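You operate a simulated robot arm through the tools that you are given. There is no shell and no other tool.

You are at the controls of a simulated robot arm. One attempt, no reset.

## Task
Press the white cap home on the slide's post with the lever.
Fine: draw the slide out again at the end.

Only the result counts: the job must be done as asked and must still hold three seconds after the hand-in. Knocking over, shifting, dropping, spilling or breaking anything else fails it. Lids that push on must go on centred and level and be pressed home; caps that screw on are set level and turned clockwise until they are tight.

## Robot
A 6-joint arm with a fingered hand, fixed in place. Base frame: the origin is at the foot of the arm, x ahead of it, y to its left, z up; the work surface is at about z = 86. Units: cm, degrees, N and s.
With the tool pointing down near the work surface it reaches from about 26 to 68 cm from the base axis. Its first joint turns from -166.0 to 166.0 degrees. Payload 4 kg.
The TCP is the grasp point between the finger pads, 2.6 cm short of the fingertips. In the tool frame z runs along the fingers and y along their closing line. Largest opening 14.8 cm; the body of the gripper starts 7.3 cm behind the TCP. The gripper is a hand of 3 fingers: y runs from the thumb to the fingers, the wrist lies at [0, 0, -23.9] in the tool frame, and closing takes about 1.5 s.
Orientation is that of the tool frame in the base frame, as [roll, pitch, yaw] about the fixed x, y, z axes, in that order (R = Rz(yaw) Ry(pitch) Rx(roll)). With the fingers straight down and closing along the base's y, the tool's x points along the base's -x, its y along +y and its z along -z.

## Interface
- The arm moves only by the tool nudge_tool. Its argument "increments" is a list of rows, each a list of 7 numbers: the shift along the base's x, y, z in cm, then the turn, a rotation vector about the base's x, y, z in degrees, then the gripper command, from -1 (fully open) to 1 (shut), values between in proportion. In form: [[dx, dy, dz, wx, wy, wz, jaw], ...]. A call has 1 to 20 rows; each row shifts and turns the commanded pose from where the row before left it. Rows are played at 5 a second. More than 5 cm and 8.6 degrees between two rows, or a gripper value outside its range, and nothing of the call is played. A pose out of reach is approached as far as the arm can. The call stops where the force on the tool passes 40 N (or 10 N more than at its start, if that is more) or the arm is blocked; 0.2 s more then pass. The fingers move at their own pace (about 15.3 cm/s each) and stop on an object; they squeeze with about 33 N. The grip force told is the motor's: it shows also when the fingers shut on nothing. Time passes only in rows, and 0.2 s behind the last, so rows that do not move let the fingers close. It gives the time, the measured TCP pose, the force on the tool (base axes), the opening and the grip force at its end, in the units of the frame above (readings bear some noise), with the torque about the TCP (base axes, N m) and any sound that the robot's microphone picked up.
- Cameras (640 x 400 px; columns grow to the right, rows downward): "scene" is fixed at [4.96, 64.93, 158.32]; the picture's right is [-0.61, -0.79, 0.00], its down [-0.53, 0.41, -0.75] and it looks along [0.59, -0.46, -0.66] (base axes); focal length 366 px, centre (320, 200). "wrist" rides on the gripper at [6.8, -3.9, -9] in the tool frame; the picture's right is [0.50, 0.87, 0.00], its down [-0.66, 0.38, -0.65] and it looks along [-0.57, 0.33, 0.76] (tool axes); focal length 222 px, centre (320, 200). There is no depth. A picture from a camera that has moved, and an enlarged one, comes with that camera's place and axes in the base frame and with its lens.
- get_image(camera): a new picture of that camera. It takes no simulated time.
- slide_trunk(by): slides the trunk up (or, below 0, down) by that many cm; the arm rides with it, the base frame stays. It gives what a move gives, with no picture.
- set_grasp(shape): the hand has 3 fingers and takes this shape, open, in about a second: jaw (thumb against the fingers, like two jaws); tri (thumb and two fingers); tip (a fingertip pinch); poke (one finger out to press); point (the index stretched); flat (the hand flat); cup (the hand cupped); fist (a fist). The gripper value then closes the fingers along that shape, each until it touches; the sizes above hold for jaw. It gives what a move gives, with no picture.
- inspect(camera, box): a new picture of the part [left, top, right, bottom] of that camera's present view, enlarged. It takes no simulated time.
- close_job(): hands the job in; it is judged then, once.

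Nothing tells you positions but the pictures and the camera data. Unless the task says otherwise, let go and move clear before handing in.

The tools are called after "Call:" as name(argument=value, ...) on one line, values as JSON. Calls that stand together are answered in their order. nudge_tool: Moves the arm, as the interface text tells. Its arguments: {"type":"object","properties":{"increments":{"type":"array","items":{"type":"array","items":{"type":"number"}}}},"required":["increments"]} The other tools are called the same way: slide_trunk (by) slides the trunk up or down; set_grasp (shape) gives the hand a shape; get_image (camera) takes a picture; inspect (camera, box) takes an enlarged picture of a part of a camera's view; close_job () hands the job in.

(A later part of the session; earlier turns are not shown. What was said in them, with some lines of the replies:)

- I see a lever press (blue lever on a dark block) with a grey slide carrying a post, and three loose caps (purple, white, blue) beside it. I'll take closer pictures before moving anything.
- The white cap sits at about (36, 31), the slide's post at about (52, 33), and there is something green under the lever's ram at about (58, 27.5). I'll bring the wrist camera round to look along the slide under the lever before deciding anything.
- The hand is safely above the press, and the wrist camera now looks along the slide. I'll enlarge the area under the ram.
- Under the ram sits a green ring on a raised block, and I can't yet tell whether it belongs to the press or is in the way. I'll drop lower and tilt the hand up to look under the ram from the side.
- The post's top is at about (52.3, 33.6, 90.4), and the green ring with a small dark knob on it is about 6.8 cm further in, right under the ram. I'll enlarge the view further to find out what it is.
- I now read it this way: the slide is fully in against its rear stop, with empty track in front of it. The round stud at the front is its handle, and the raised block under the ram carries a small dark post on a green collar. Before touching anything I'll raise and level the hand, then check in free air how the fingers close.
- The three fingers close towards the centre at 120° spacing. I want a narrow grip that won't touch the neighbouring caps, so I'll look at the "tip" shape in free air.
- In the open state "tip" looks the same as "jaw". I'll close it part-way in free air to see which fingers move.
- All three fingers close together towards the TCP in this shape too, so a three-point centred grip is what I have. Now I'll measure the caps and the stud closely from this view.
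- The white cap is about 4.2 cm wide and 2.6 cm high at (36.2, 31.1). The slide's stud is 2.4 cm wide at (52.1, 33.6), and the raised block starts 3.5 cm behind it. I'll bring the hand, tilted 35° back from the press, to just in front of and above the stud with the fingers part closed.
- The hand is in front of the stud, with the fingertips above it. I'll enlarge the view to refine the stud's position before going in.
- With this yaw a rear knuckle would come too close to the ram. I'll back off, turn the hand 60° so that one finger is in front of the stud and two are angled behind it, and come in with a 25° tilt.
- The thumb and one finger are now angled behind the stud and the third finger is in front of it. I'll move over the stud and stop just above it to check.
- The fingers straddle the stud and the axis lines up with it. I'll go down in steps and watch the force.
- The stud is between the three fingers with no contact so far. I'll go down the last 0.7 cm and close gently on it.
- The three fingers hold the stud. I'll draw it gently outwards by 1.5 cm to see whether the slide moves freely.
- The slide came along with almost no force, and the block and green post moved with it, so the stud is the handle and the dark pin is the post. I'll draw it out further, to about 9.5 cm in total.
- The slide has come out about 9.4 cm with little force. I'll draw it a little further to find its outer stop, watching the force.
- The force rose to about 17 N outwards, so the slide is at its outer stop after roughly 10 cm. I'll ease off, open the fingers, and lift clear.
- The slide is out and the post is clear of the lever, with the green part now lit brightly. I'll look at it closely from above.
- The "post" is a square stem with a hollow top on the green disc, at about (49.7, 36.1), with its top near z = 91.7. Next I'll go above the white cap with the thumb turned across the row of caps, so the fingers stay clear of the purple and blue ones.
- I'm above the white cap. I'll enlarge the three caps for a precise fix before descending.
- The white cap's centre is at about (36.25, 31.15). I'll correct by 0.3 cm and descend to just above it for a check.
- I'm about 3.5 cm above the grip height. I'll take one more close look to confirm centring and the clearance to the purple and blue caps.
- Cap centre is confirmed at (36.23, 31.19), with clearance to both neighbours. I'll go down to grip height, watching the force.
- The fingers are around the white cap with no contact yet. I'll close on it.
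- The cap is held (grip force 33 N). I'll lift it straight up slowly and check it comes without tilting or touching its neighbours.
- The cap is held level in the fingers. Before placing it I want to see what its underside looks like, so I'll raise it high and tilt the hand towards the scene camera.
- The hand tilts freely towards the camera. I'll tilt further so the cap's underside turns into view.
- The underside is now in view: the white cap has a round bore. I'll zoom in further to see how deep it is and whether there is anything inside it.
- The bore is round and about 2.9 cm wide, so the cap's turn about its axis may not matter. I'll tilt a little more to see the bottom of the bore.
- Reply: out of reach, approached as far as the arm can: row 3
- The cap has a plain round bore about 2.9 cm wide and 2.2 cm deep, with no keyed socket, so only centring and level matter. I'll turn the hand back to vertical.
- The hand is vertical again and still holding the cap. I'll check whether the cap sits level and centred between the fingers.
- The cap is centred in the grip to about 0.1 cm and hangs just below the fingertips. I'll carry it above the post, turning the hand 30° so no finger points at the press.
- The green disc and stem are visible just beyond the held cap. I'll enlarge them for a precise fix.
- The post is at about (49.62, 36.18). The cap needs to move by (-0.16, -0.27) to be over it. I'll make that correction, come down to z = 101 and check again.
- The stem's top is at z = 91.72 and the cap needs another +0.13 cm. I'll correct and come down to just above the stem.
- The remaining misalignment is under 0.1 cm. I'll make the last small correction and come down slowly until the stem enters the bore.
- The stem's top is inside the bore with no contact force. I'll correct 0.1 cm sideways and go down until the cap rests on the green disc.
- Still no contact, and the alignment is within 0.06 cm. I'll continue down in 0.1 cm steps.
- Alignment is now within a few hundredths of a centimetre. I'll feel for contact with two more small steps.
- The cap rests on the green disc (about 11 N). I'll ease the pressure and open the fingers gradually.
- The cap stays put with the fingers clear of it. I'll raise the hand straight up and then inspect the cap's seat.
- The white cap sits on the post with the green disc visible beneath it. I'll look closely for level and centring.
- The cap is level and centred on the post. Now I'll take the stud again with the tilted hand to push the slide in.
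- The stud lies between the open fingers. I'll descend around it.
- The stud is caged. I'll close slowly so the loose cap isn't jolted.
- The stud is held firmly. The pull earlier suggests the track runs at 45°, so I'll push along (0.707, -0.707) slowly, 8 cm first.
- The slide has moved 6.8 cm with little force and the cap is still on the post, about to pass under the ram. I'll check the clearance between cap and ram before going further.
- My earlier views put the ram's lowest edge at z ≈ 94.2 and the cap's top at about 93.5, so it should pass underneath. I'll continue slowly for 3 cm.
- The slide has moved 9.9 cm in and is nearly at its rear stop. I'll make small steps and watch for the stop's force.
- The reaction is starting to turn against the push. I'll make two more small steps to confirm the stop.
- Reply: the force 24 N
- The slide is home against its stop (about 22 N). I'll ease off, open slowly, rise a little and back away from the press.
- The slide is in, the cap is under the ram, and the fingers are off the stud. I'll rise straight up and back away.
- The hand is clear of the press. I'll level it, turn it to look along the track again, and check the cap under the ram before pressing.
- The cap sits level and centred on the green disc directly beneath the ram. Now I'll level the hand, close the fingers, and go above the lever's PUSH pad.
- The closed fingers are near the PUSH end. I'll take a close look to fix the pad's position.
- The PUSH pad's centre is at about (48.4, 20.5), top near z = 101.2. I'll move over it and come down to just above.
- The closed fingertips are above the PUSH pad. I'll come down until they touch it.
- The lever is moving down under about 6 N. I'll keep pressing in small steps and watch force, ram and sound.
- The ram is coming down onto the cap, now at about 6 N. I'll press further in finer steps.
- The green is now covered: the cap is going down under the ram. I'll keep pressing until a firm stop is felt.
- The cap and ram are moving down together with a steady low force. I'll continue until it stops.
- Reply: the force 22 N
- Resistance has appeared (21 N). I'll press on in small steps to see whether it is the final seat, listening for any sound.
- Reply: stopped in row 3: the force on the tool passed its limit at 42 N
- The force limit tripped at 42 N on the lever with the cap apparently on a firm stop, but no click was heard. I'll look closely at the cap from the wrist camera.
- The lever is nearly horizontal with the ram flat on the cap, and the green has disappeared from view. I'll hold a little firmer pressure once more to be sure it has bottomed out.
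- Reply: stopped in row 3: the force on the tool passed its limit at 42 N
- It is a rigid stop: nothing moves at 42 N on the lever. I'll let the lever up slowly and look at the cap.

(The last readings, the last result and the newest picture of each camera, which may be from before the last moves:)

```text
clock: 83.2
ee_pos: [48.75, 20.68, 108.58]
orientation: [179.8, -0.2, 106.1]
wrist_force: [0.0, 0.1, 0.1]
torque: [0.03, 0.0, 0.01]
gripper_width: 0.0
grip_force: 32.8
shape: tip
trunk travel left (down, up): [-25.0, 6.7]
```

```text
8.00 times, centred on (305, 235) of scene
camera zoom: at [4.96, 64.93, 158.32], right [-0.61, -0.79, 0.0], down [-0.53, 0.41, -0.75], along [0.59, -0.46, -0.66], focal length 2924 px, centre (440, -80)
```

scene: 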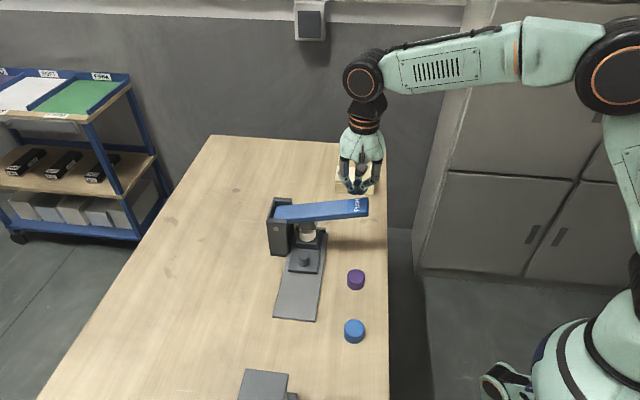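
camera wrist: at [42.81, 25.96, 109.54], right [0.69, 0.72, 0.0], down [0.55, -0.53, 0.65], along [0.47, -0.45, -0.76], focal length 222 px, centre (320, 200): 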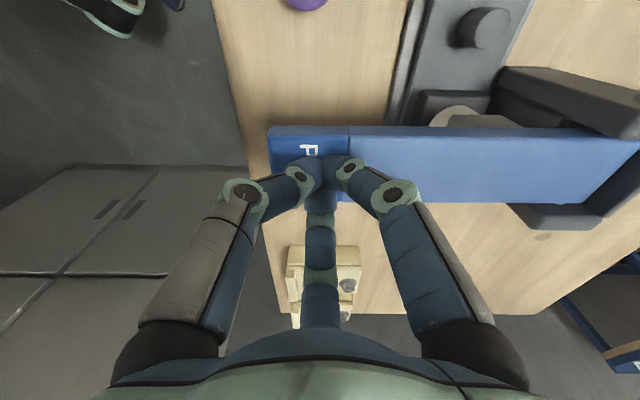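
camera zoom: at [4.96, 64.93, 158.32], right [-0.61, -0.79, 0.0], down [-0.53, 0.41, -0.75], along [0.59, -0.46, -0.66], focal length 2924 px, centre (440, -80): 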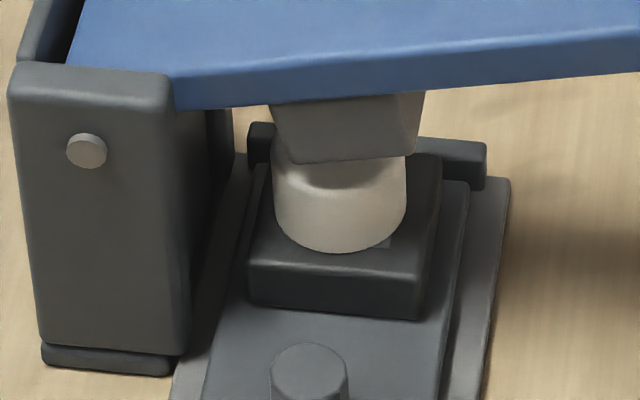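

The lever has sprung back up and the cap stays down. I'll go to the viewing pose in front of the press for a level look at the cap.

Call:
nudge_tool(increments=[[-0.6, 3.78, 0, 0, 0, 0, 0.8], [-0.6, 3.78, 0, 0, 0, 0, 0.4], [-0.6, 3.78, 0, 0, 0, 0, 0], [-0.6, 3.78, 0, 0, 0, 0, -0.5], [-0.6, 3.78, 0, 0, 0, 0, -1], [0, 0, -3.1, -5.2, -5.4, 0, -1], [0, 0, -3.1, -5.2, -5.4, 0, -1], [0, 0, -3.1, -5.2, -5.4, 0, -1], [0, 0, -3.1, -5.2, -5.4, 0, -1], [0, 0, 0, 0, 0, 0, -1]])

Call:
get_image(camera="wrist")

Call:
inspect(camera="wrist", box=[285, 165, 355, 255])

```text
clock: 85.4
ee_pos: [45.54, 39.65, 96.22]
orientation: [163.7, 25.5, 102.6]
wrist_force: [-0.8, 0.7, -0.1]
torque: [0.01, 0.02, -0.02]
gripper_width: 14.8
grip_force: 0.1
shape: tip
trunk travel left (down, up): [-25.0, 6.7]
```

```text
taken
camera wrist: at [37.38, 47.36, 100.21], right [0.69, 0.72, 0.0], down [0.24, -0.23, 0.94], along [0.68, -0.65, -0.33], focal length 222 px, centre (320, 200)
```

wrist: 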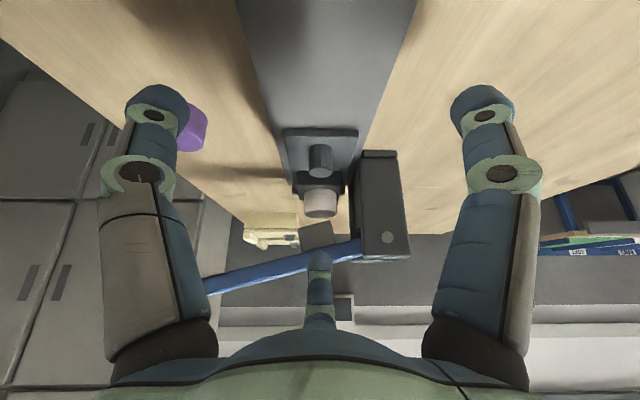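

```text
4.44 times, centred on (320, 210) of wrist
camera zoom: at [37.38, 47.36, 100.21], right [0.69, 0.72, 0.0], down [0.24, -0.23, 0.94], along [0.68, -0.65, -0.33], focal length 987 px, centre (320, 156)
```

zoom: 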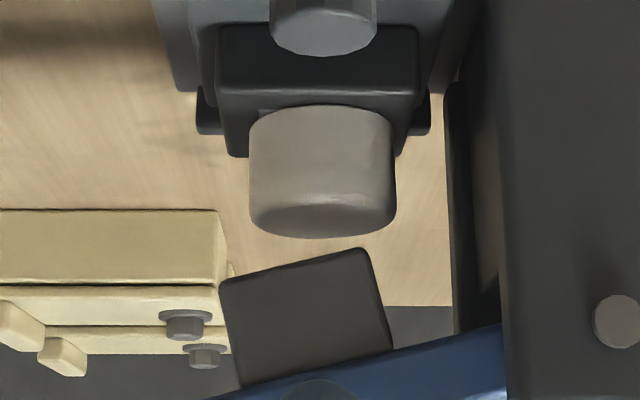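

The cap has gone down about a centimetre, covers the green disc completely, and sits level on the block: it is home. Now I'll return to the stud to draw the slide out.

Call:
nudge_tool(increments=[[0, 0, 1, 5.2, 5.4, 0, -0.5], [0, 0, 1, 5.2, 5.4, 0, 0], [0, 0, 1, 5.2, 5.4, 0, 0.4], [0, 0, 1, 5.2, 5.4, 0, 0.4], [0, 0, 0, 0, 0, 7.5, 0.4], [0, 0, 0, 0, 0, 7.5, 0.4], [0, 0, 0, 0, 0, 7.5, 0.4], [0, 0, 0, 0, 0, 7.5, 0.4], [0, 0, 0, 0, 0, 7.5, 0.4], [0, 0, 0, 0, 0, 7.5, 0.4], [0, 0, 0, 0, 0, 7.5, 0.4], [0, 0, 0, 0, 0, 7.5, 0.4], [0.5, -0.4, 0, -4.325, -4.51, 0, 0.4], [0.5, -0.4, 0, -4.325, -4.51, 0, 0.4], [0.5, -0.4, 0, -4.325, -4.51, 0, 0.4], [0.5, -0.4, 0, -4.325, -4.51, 0, 0.4], [0, 0, 0, 0, 0, 0, 0.4]])

Call:
get_image(camera="wrist")

```text
clock: 89.0
ee_pos: [47.54, 38.1, 100.24]
orientation: [-167.2, 21.2, 168.7]
wrist_force: [0.0, -0.5, -0.2]
torque: [0.01, 0.04, -0.02]
gripper_width: 4.48
grip_force: 0.1
shape: tip
trunk travel left (down, up): [-25.0, 6.7]
```

```text
taken
camera wrist: at [37.63, 38.17, 106.77], right [-0.22, 0.91, -0.36], down [0.5, 0.43, 0.75], along [0.84, -0.01, -0.55], focal length 222 px, centre (320, 200)
```

wrist: 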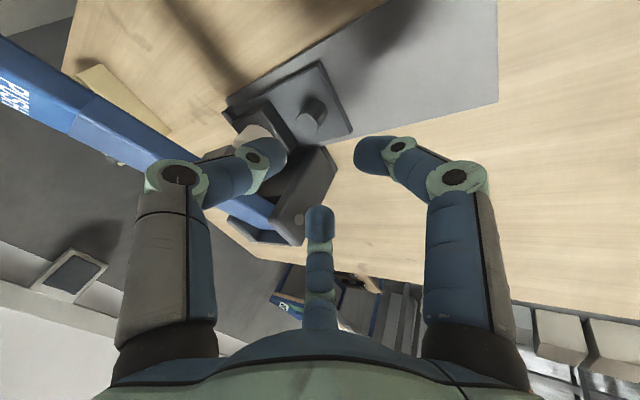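

Same approach pose as before. I'll move over the stud and descend around it.

Call:
nudge_tool(increments=[[1.22, -1.32, -1.5, 0, 0, 0, 0.4], [1.22, -1.32, -1.5, 0, 0, 0, 0.4], [1.22, -1.32, -1.5, 0, 0, 0, 0.4], [0, 0, 0, 0, 0, 0, 0.4], [0, 0, -0.9, 0, 0, 0, 0.4], [0, 0, -0.9, 0, 0, 0, 0.4], [0, 0, -0.9, 0, 0, 0, 0.4], [0, 0, -0.9, 0, 0, 0, 0.4], [0, 0, 0, 0, 0, 0, 0.4]])

Call:
inspect(camera="wrist", box=[180, 80, 400, 280])

```text
clock: 91.0
ee_pos: [51.32, 33.82, 92.04]
orientation: [-167.1, 21.3, 168.7]
wrist_force: [-0.4, 0.3, 0.0]
torque: [0.04, -0.01, 0.0]
gripper_width: 4.46
grip_force: 0.1
shape: tip
trunk travel left (down, up): [-25.0, 6.7]
```

```text
2.00 times, centred on (290, 180) of wrist
camera zoom: at [41.35, 34.04, 98.67], right [-0.22, 0.91, -0.36], down [0.5, 0.42, 0.75], along [0.84, -0.01, -0.55], focal length 444 px, centre (380, 240)
```

zoom: 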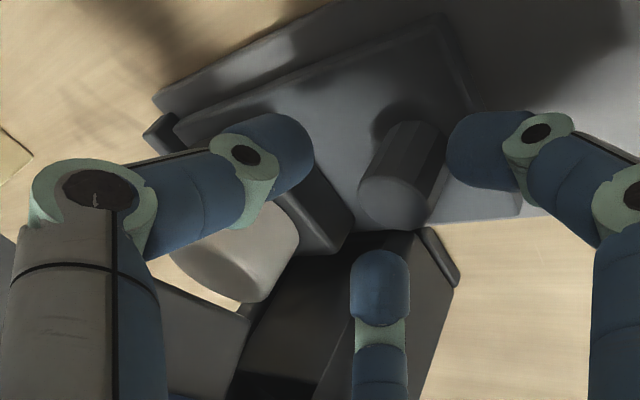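

The stud is between the fingers. I'll make a small correction, go down the last bit and close on it.

Call:
nudge_tool(increments=[[-0.05, 0.2, -0.35, 0, 0, 0, 0.4], [0, 0, -0.3, 0, 0, 0, 0.4], [0, 0, 0, 0, 0, 0, 0.5], [0, 0, 0, 0, 0, 0, 0.58], [0, 0, 0, 0, 0, 0, 0.65], [0, 0, 0, 0, 0, 0, 0.7], [0, 0, 0, 0, 0, 0, 0.74], [0, 0, 0, 0, 0, 0, 0.74]])

Call:
inspect(camera="wrist", box=[180, 80, 400, 280])

```text
clock: 92.8
ee_pos: [51.24, 34.24, 91.26]
orientation: [-167.0, 21.3, 168.7]
wrist_force: [-1.5, -0.4, -2.4]
torque: [0.27, 0.33, -0.02]
gripper_width: 1.94
grip_force: 32.5
shape: tip
trunk travel left (down, up): [-25.0, 6.7]
```

```text
2.00 times, centred on (290, 180) of wrist
camera zoom: at [41.28, 34.34, 97.95], right [-0.22, 0.91, -0.36], down [0.5, 0.42, 0.75], along [0.83, -0.01, -0.55], focal length 444 px, centre (380, 240)
```

zoom: 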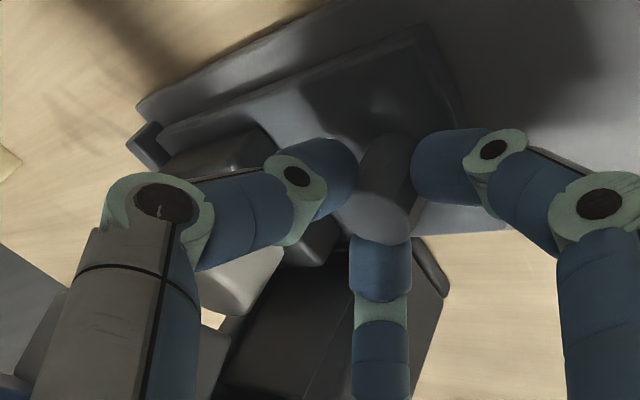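

The stud is held again. I'll draw the slide out steadily along the track, about 10 cm.

Call:
nudge_tool(increments=[[-0.2, 0.2, 0, 0, 0, 0, 0.74], [-0.354, 0.354, 0, 0, 0, 0, 0.74], [-0.354, 0.354, 0, 0, 0, 0, 0.74], [-0.354, 0.354, 0, 0, 0, 0, 0.74], [-0.354, 0.354, 0, 0, 0, 0, 0.74], [-0.354, 0.354, 0, 0, 0, 0, 0.74], [-0.354, 0.354, 0, 0, 0, 0, 0.74], [-0.354, 0.354, 0, 0, 0, 0, 0.74], [-0.354, 0.354, 0, 0, 0, 0, 0.74], [-0.354, 0.354, 0, 0, 0, 0, 0.74], [-0.354, 0.354, 0, 0, 0, 0, 0.74], [-0.354, 0.354, 0, 0, 0, 0, 0.74], [-0.354, 0.354, 0, 0, 0, 0, 0.74], [-0.354, 0.354, 0, 0, 0, 0, 0.74], [-0.354, 0.354, 0, 0, 0, 0, 0.74], [-0.354, 0.354, 0, 0, 0, 0, 0.74], [-0.354, 0.354, 0, 0, 0, 0, 0.74], [-0.354, 0.354, 0, 0, 0, 0, 0.74], [-0.354, 0.354, 0, 0, 0, 0, 0.74], [0, 0, 0, 0, 0, 0, 0.74]])

Call:
get_image(camera="wrist")

```text
clock: 97.0
ee_pos: [44.7, 40.7, 91.49]
orientation: [-167.1, 21.3, 168.7]
wrist_force: [-3.1, -3.5, -7.5]
torque: [0.18, 0.34, -0.06]
gripper_width: 1.89
grip_force: 32.9
shape: tip
trunk travel left (down, up): [-25.0, 6.7]
```

```text
taken
camera wrist: at [34.74, 40.93, 97.97], right [-0.22, 0.91, -0.36], down [0.5, 0.42, 0.75], along [0.84, -0.01, -0.55], focal length 222 px, centre (320, 200)
```

wrist: 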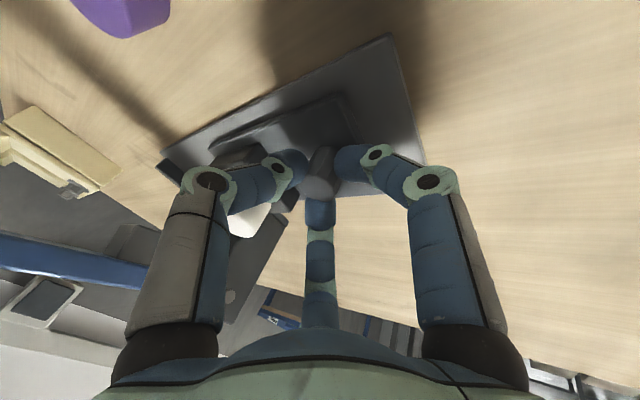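

The slide is 9.2 cm out with the cap riding along. I'll draw it the last bit to its outer stop.

Call:
nudge_tool(increments=[[-0.25, 0.25, 0, 0, 0, 0, 0.74], [-0.25, 0.25, 0, 0, 0, 0, 0.74], [-0.2, 0.2, 0, 0, 0, 0, 0.74], [0, 0, 0, 0, 0, 0, 0.74]])

```text
clock: 98.0
ee_pos: [44.03, 41.4, 91.47]
orientation: [-167.1, 21.3, 168.8]
wrist_force: [-4.6, -1.0, -2.6]
torque: [0.28, 0.41, -0.02]
gripper_width: 1.89
grip_force: 32.9
shape: tip
trunk travel left (down, up): [-25.0, 6.7]
```

Call:
nudge_tool(increments=[[-0.1, 0.1, 0, 0, 0, 0, 0.74], [-0.1, 0.1, 0, 0, 0, 0, 0.74], [-0.1, 0.1, 0, 0, 0, 0, 0.74], [0, 0, 0, 0, 0, 0, 0.74]])

Call:
get_image(camera="wrist")

```text
clock: 99.0
ee_pos: [43.81, 41.68, 91.46]
orientation: [-167.1, 21.3, 168.7]
wrist_force: [-1.8, -4.8, -7.6]
torque: [0.12, 0.26, -0.03]
gripper_width: 1.86
grip_force: 32.9
shape: tip
trunk travel left (down, up): [-25.0, 6.7]
```

```text
taken
camera wrist: at [33.83, 41.85, 97.97], right [-0.22, 0.91, -0.36], down [0.5, 0.42, 0.75], along [0.83, -0.01, -0.55], focal length 222 px, centre (320, 200)
```

wrist: 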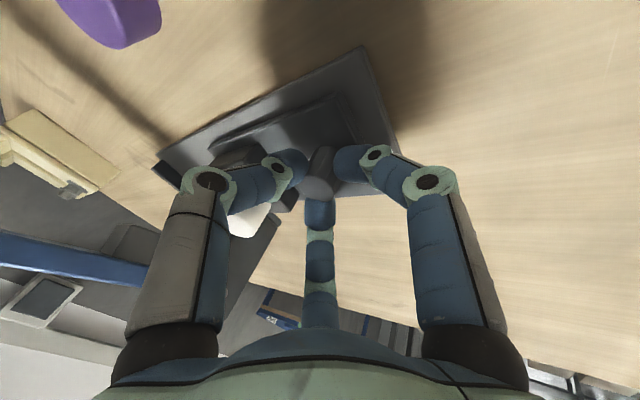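

One more small pull to confirm the outer stop.

Call:
nudge_tool(increments=[[-0.1, 0.1, 0, 0, 0, 0, 0.74], [-0.1, 0.1, 0, 0, 0, 0, 0.74], [0, 0, 0, 0, 0, 0, 0.74]])

```text
clock: 99.8
ee_pos: [43.82, 41.73, 91.41]
orientation: [-167.0, 21.1, 168.7]
wrist_force: [6.6, -13.0, -10.3]
torque: [-0.07, 0.1, 0.02]
gripper_width: 1.8
grip_force: 32.9
shape: tip
trunk travel left (down, up): [-25.0, 6.7]
```

The slide is at its outer stop (about 14 N). I'll ease off, open slowly, and lift clear.

Call:
nudge_tool(increments=[[0.1, -0.1, 0, 0, 0, 0, 0.74], [0, 0, 0, 0, 0, 0, 0.7], [0, 0, 0, 0, 0, 0, 0.62], [0, 0, 0, 0, 0, 0, 0.54], [0, 0, 0, 0, 0, 0, 0.45], [0, 0, 0, 0, 0, 0, 0.4], [0, 0, 0, 0, 0, 0, 0.4], [0, 0, 0.8, 0, 0, 0, 0.4], [0, 0, 1.2, 0, 0, 0, 0.4], [0, 0, 1.5, 0, 0, 0, 0.4], [0, 0, 2, 0, 0, 0, 0.4], [-0.5, 0.5, 2.5, 0, 0, 0, 0.4], [-1, 1, 3, 4.325, 4.51, 0, 0.4], [-1, 1, 3, 4.325, 4.51, 0, 0.4], [-1, 1, 3, 4.325, 4.51, 0, 0.4], [-1, 1, 3, 4.325, 4.51, 0, 0.4], [0, 0, 0, 0, 0, 0, 0.4]])

Call:
get_image(camera="wrist")

Call:
get_image(camera="scene")

```text
clock: 103.4
ee_pos: [39.31, 46.26, 111.5]
orientation: [179.7, -0.3, 166.3]
wrist_force: [0.4, 0.6, -0.5]
torque: [0.01, 0.03, -0.01]
gripper_width: 4.43
grip_force: 0.1
shape: tip
trunk travel left (down, up): [-25.0, 6.7]
```

```text
taken
camera wrist: at [31.79, 43.97, 120.52], right [-0.28, 0.96, 0.01], down [0.73, 0.21, 0.65], along [0.63, 0.19, -0.76], focal length 222 px, centre (320, 200)
```

wrist: 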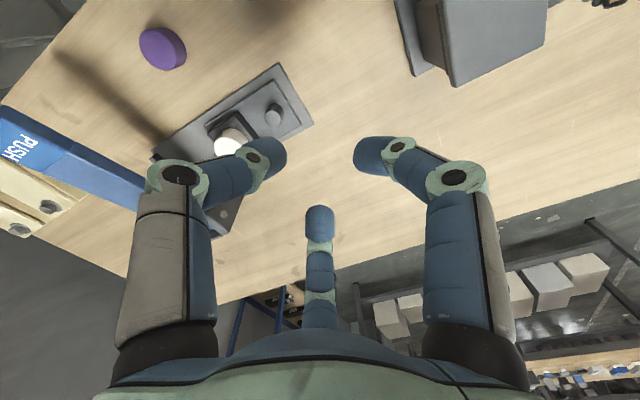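

```text
taken
```

scene: 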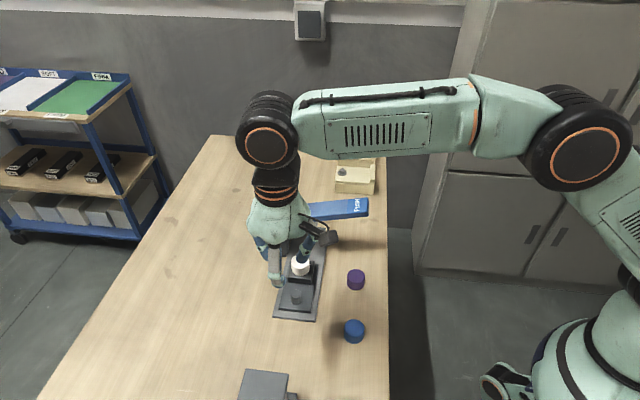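

The slide is out and the hand is off the stud. I'll move well clear and take a final close look at the cap, the press and the other items.

Call:
nudge_tool(increments=[[-2, 0, 3, 0, 0, 0, 0], [-2.5, -1, 3, 0, 0, 0, -0.5], [-2.5, -1, 3, 0, 0, 0, -1], [-2.5, -1, 3, 0, 0, 0, -1], [-2, -1, 3, 0, 0, 0, -1], [0, 0, 0, 0, 0, 0, -1]])

Call:
get_image(camera="scene")

Call:
inspect(camera="scene", box=[260, 230, 380, 350])

Call:
inspect(camera="scene", box=[285, 245, 320, 285])

Call:
get_image(camera="wrist")

```text
clock: 104.8
ee_pos: [27.37, 42.5, 126.48]
orientation: [179.8, -0.2, 166.1]
wrist_force: [0.1, -0.4, 0.2]
torque: [-0.01, 0.0, -0.01]
gripper_width: 14.78
grip_force: 0.1
shape: tip
trunk travel left (down, up): [-25.0, 6.7]
```

```text
taken
```

scene: 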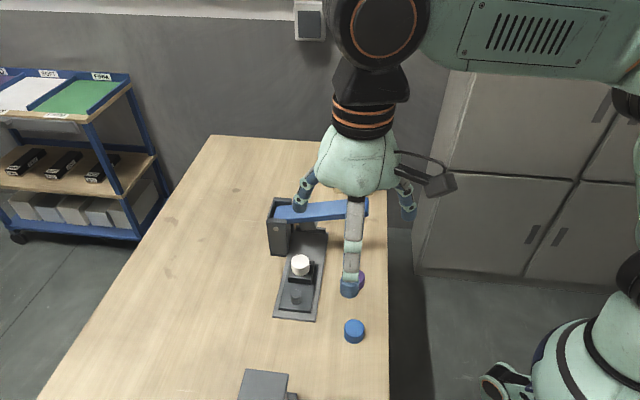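

```text
3.33 times, centred on (320, 290) of scene
camera zoom: at [4.96, 64.93, 158.32], right [-0.61, -0.79, 0.0], down [-0.53, 0.41, -0.75], along [0.59, -0.46, -0.66], focal length 1218 px, centre (320, -100)
```

zoom: 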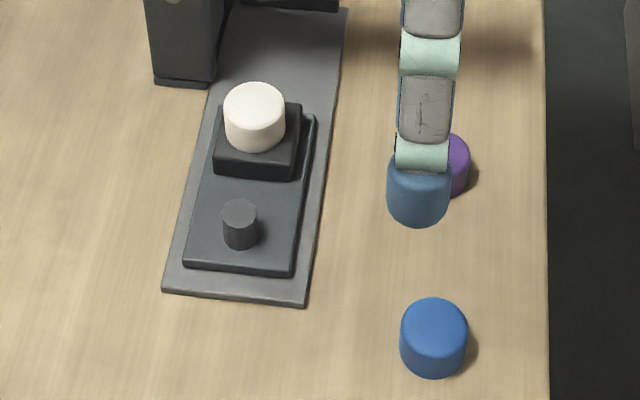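

```text
10.00 times, centred on (302, 265) of scene
camera zoom: at [4.96, 64.93, 158.32], right [-0.61, -0.79, 0.0], down [-0.53, 0.41, -0.75], along [0.59, -0.46, -0.66], focal length 3656 px, centre (495, -450)
```

zoom: 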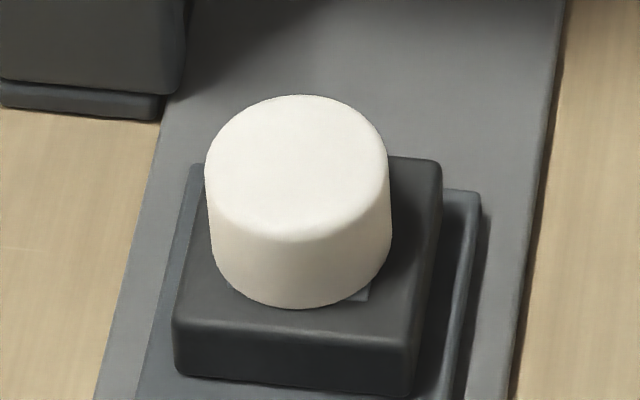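

```text
taken
camera wrist: at [20.0, 40.28, 135.53], right [-0.28, 0.96, 0.0], down [0.73, 0.21, 0.65], along [0.63, 0.19, -0.76], focal length 222 px, centre (320, 200)
```

wrist: 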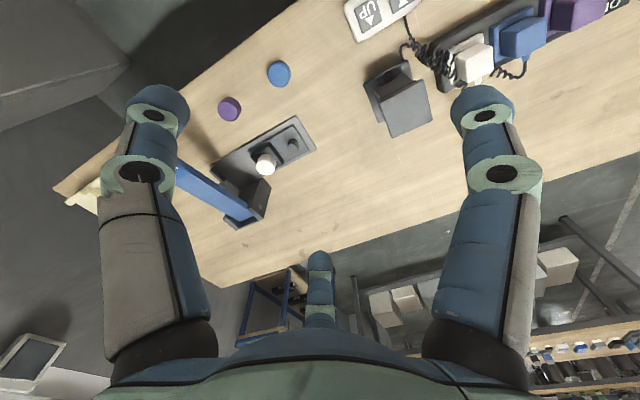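

The white cap is down on the block. I'll zoom in once more on its lower edge to check that it is level and centred over the base plate.

Call:
inspect(camera="scene", box=[291, 254, 313, 280])

Call:
inspect(camera="wrist", box=[245, 140, 290, 185])

```text
15.38 times, centred on (302, 267) of scene
camera zoom: at [4.96, 64.93, 158.32], right [-0.61, -0.79, 0.0], down [-0.53, 0.41, -0.75], along [0.59, -0.46, -0.66], focal length 5624 px, centre (597, -831)
```

zoom: 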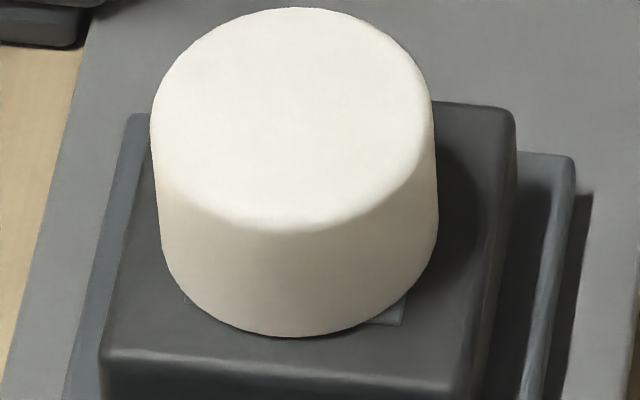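

```text
8.89 times, centred on (268, 162) of wrist
camera zoom: at [20.0, 40.28, 135.53], right [-0.28, 0.96, 0.0], down [0.73, 0.21, 0.65], along [0.63, 0.19, -0.76], focal length 1974 px, centre (787, 533)
```

zoom: 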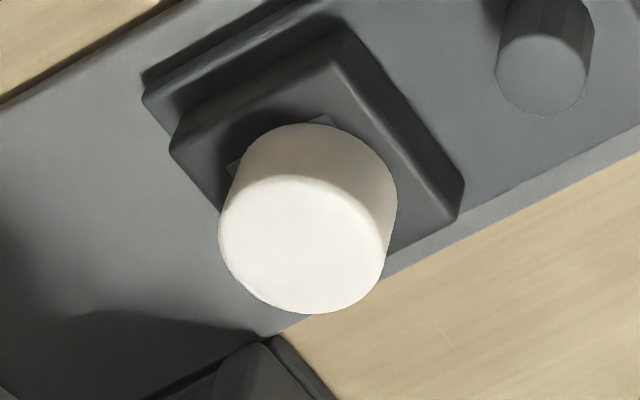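

The white cap is level and centred on the slide's post. It is down on its base with no green showing and no gap, after a rigid stop under the lever. The slide is drawn out to its stop, the lever is back up, the purple and blue caps are where they were, and the hand is clear, so I'm handing the job in.

Call:
close_job()

```text
The job is handed in.
```

I pressed the white cap home on the slide's post with the lever, drew the slide back out to its outer stop, and handed the job in.

- **Seating:** The cap went down about 1 cm under the lever and met a rigid stop at about 42 N on the lever end. I heard no click. It stayed down when the lever sprang back, and no green shows beneath it.
- **Centring:** The cap is level. It looks about 0.1 cm off-centre to one side on the post's base plate, and I left it that way.
- **Everything else:** The lever is back up, the hand is clear, and I saw no movement in the purple and blue caps or the other items.
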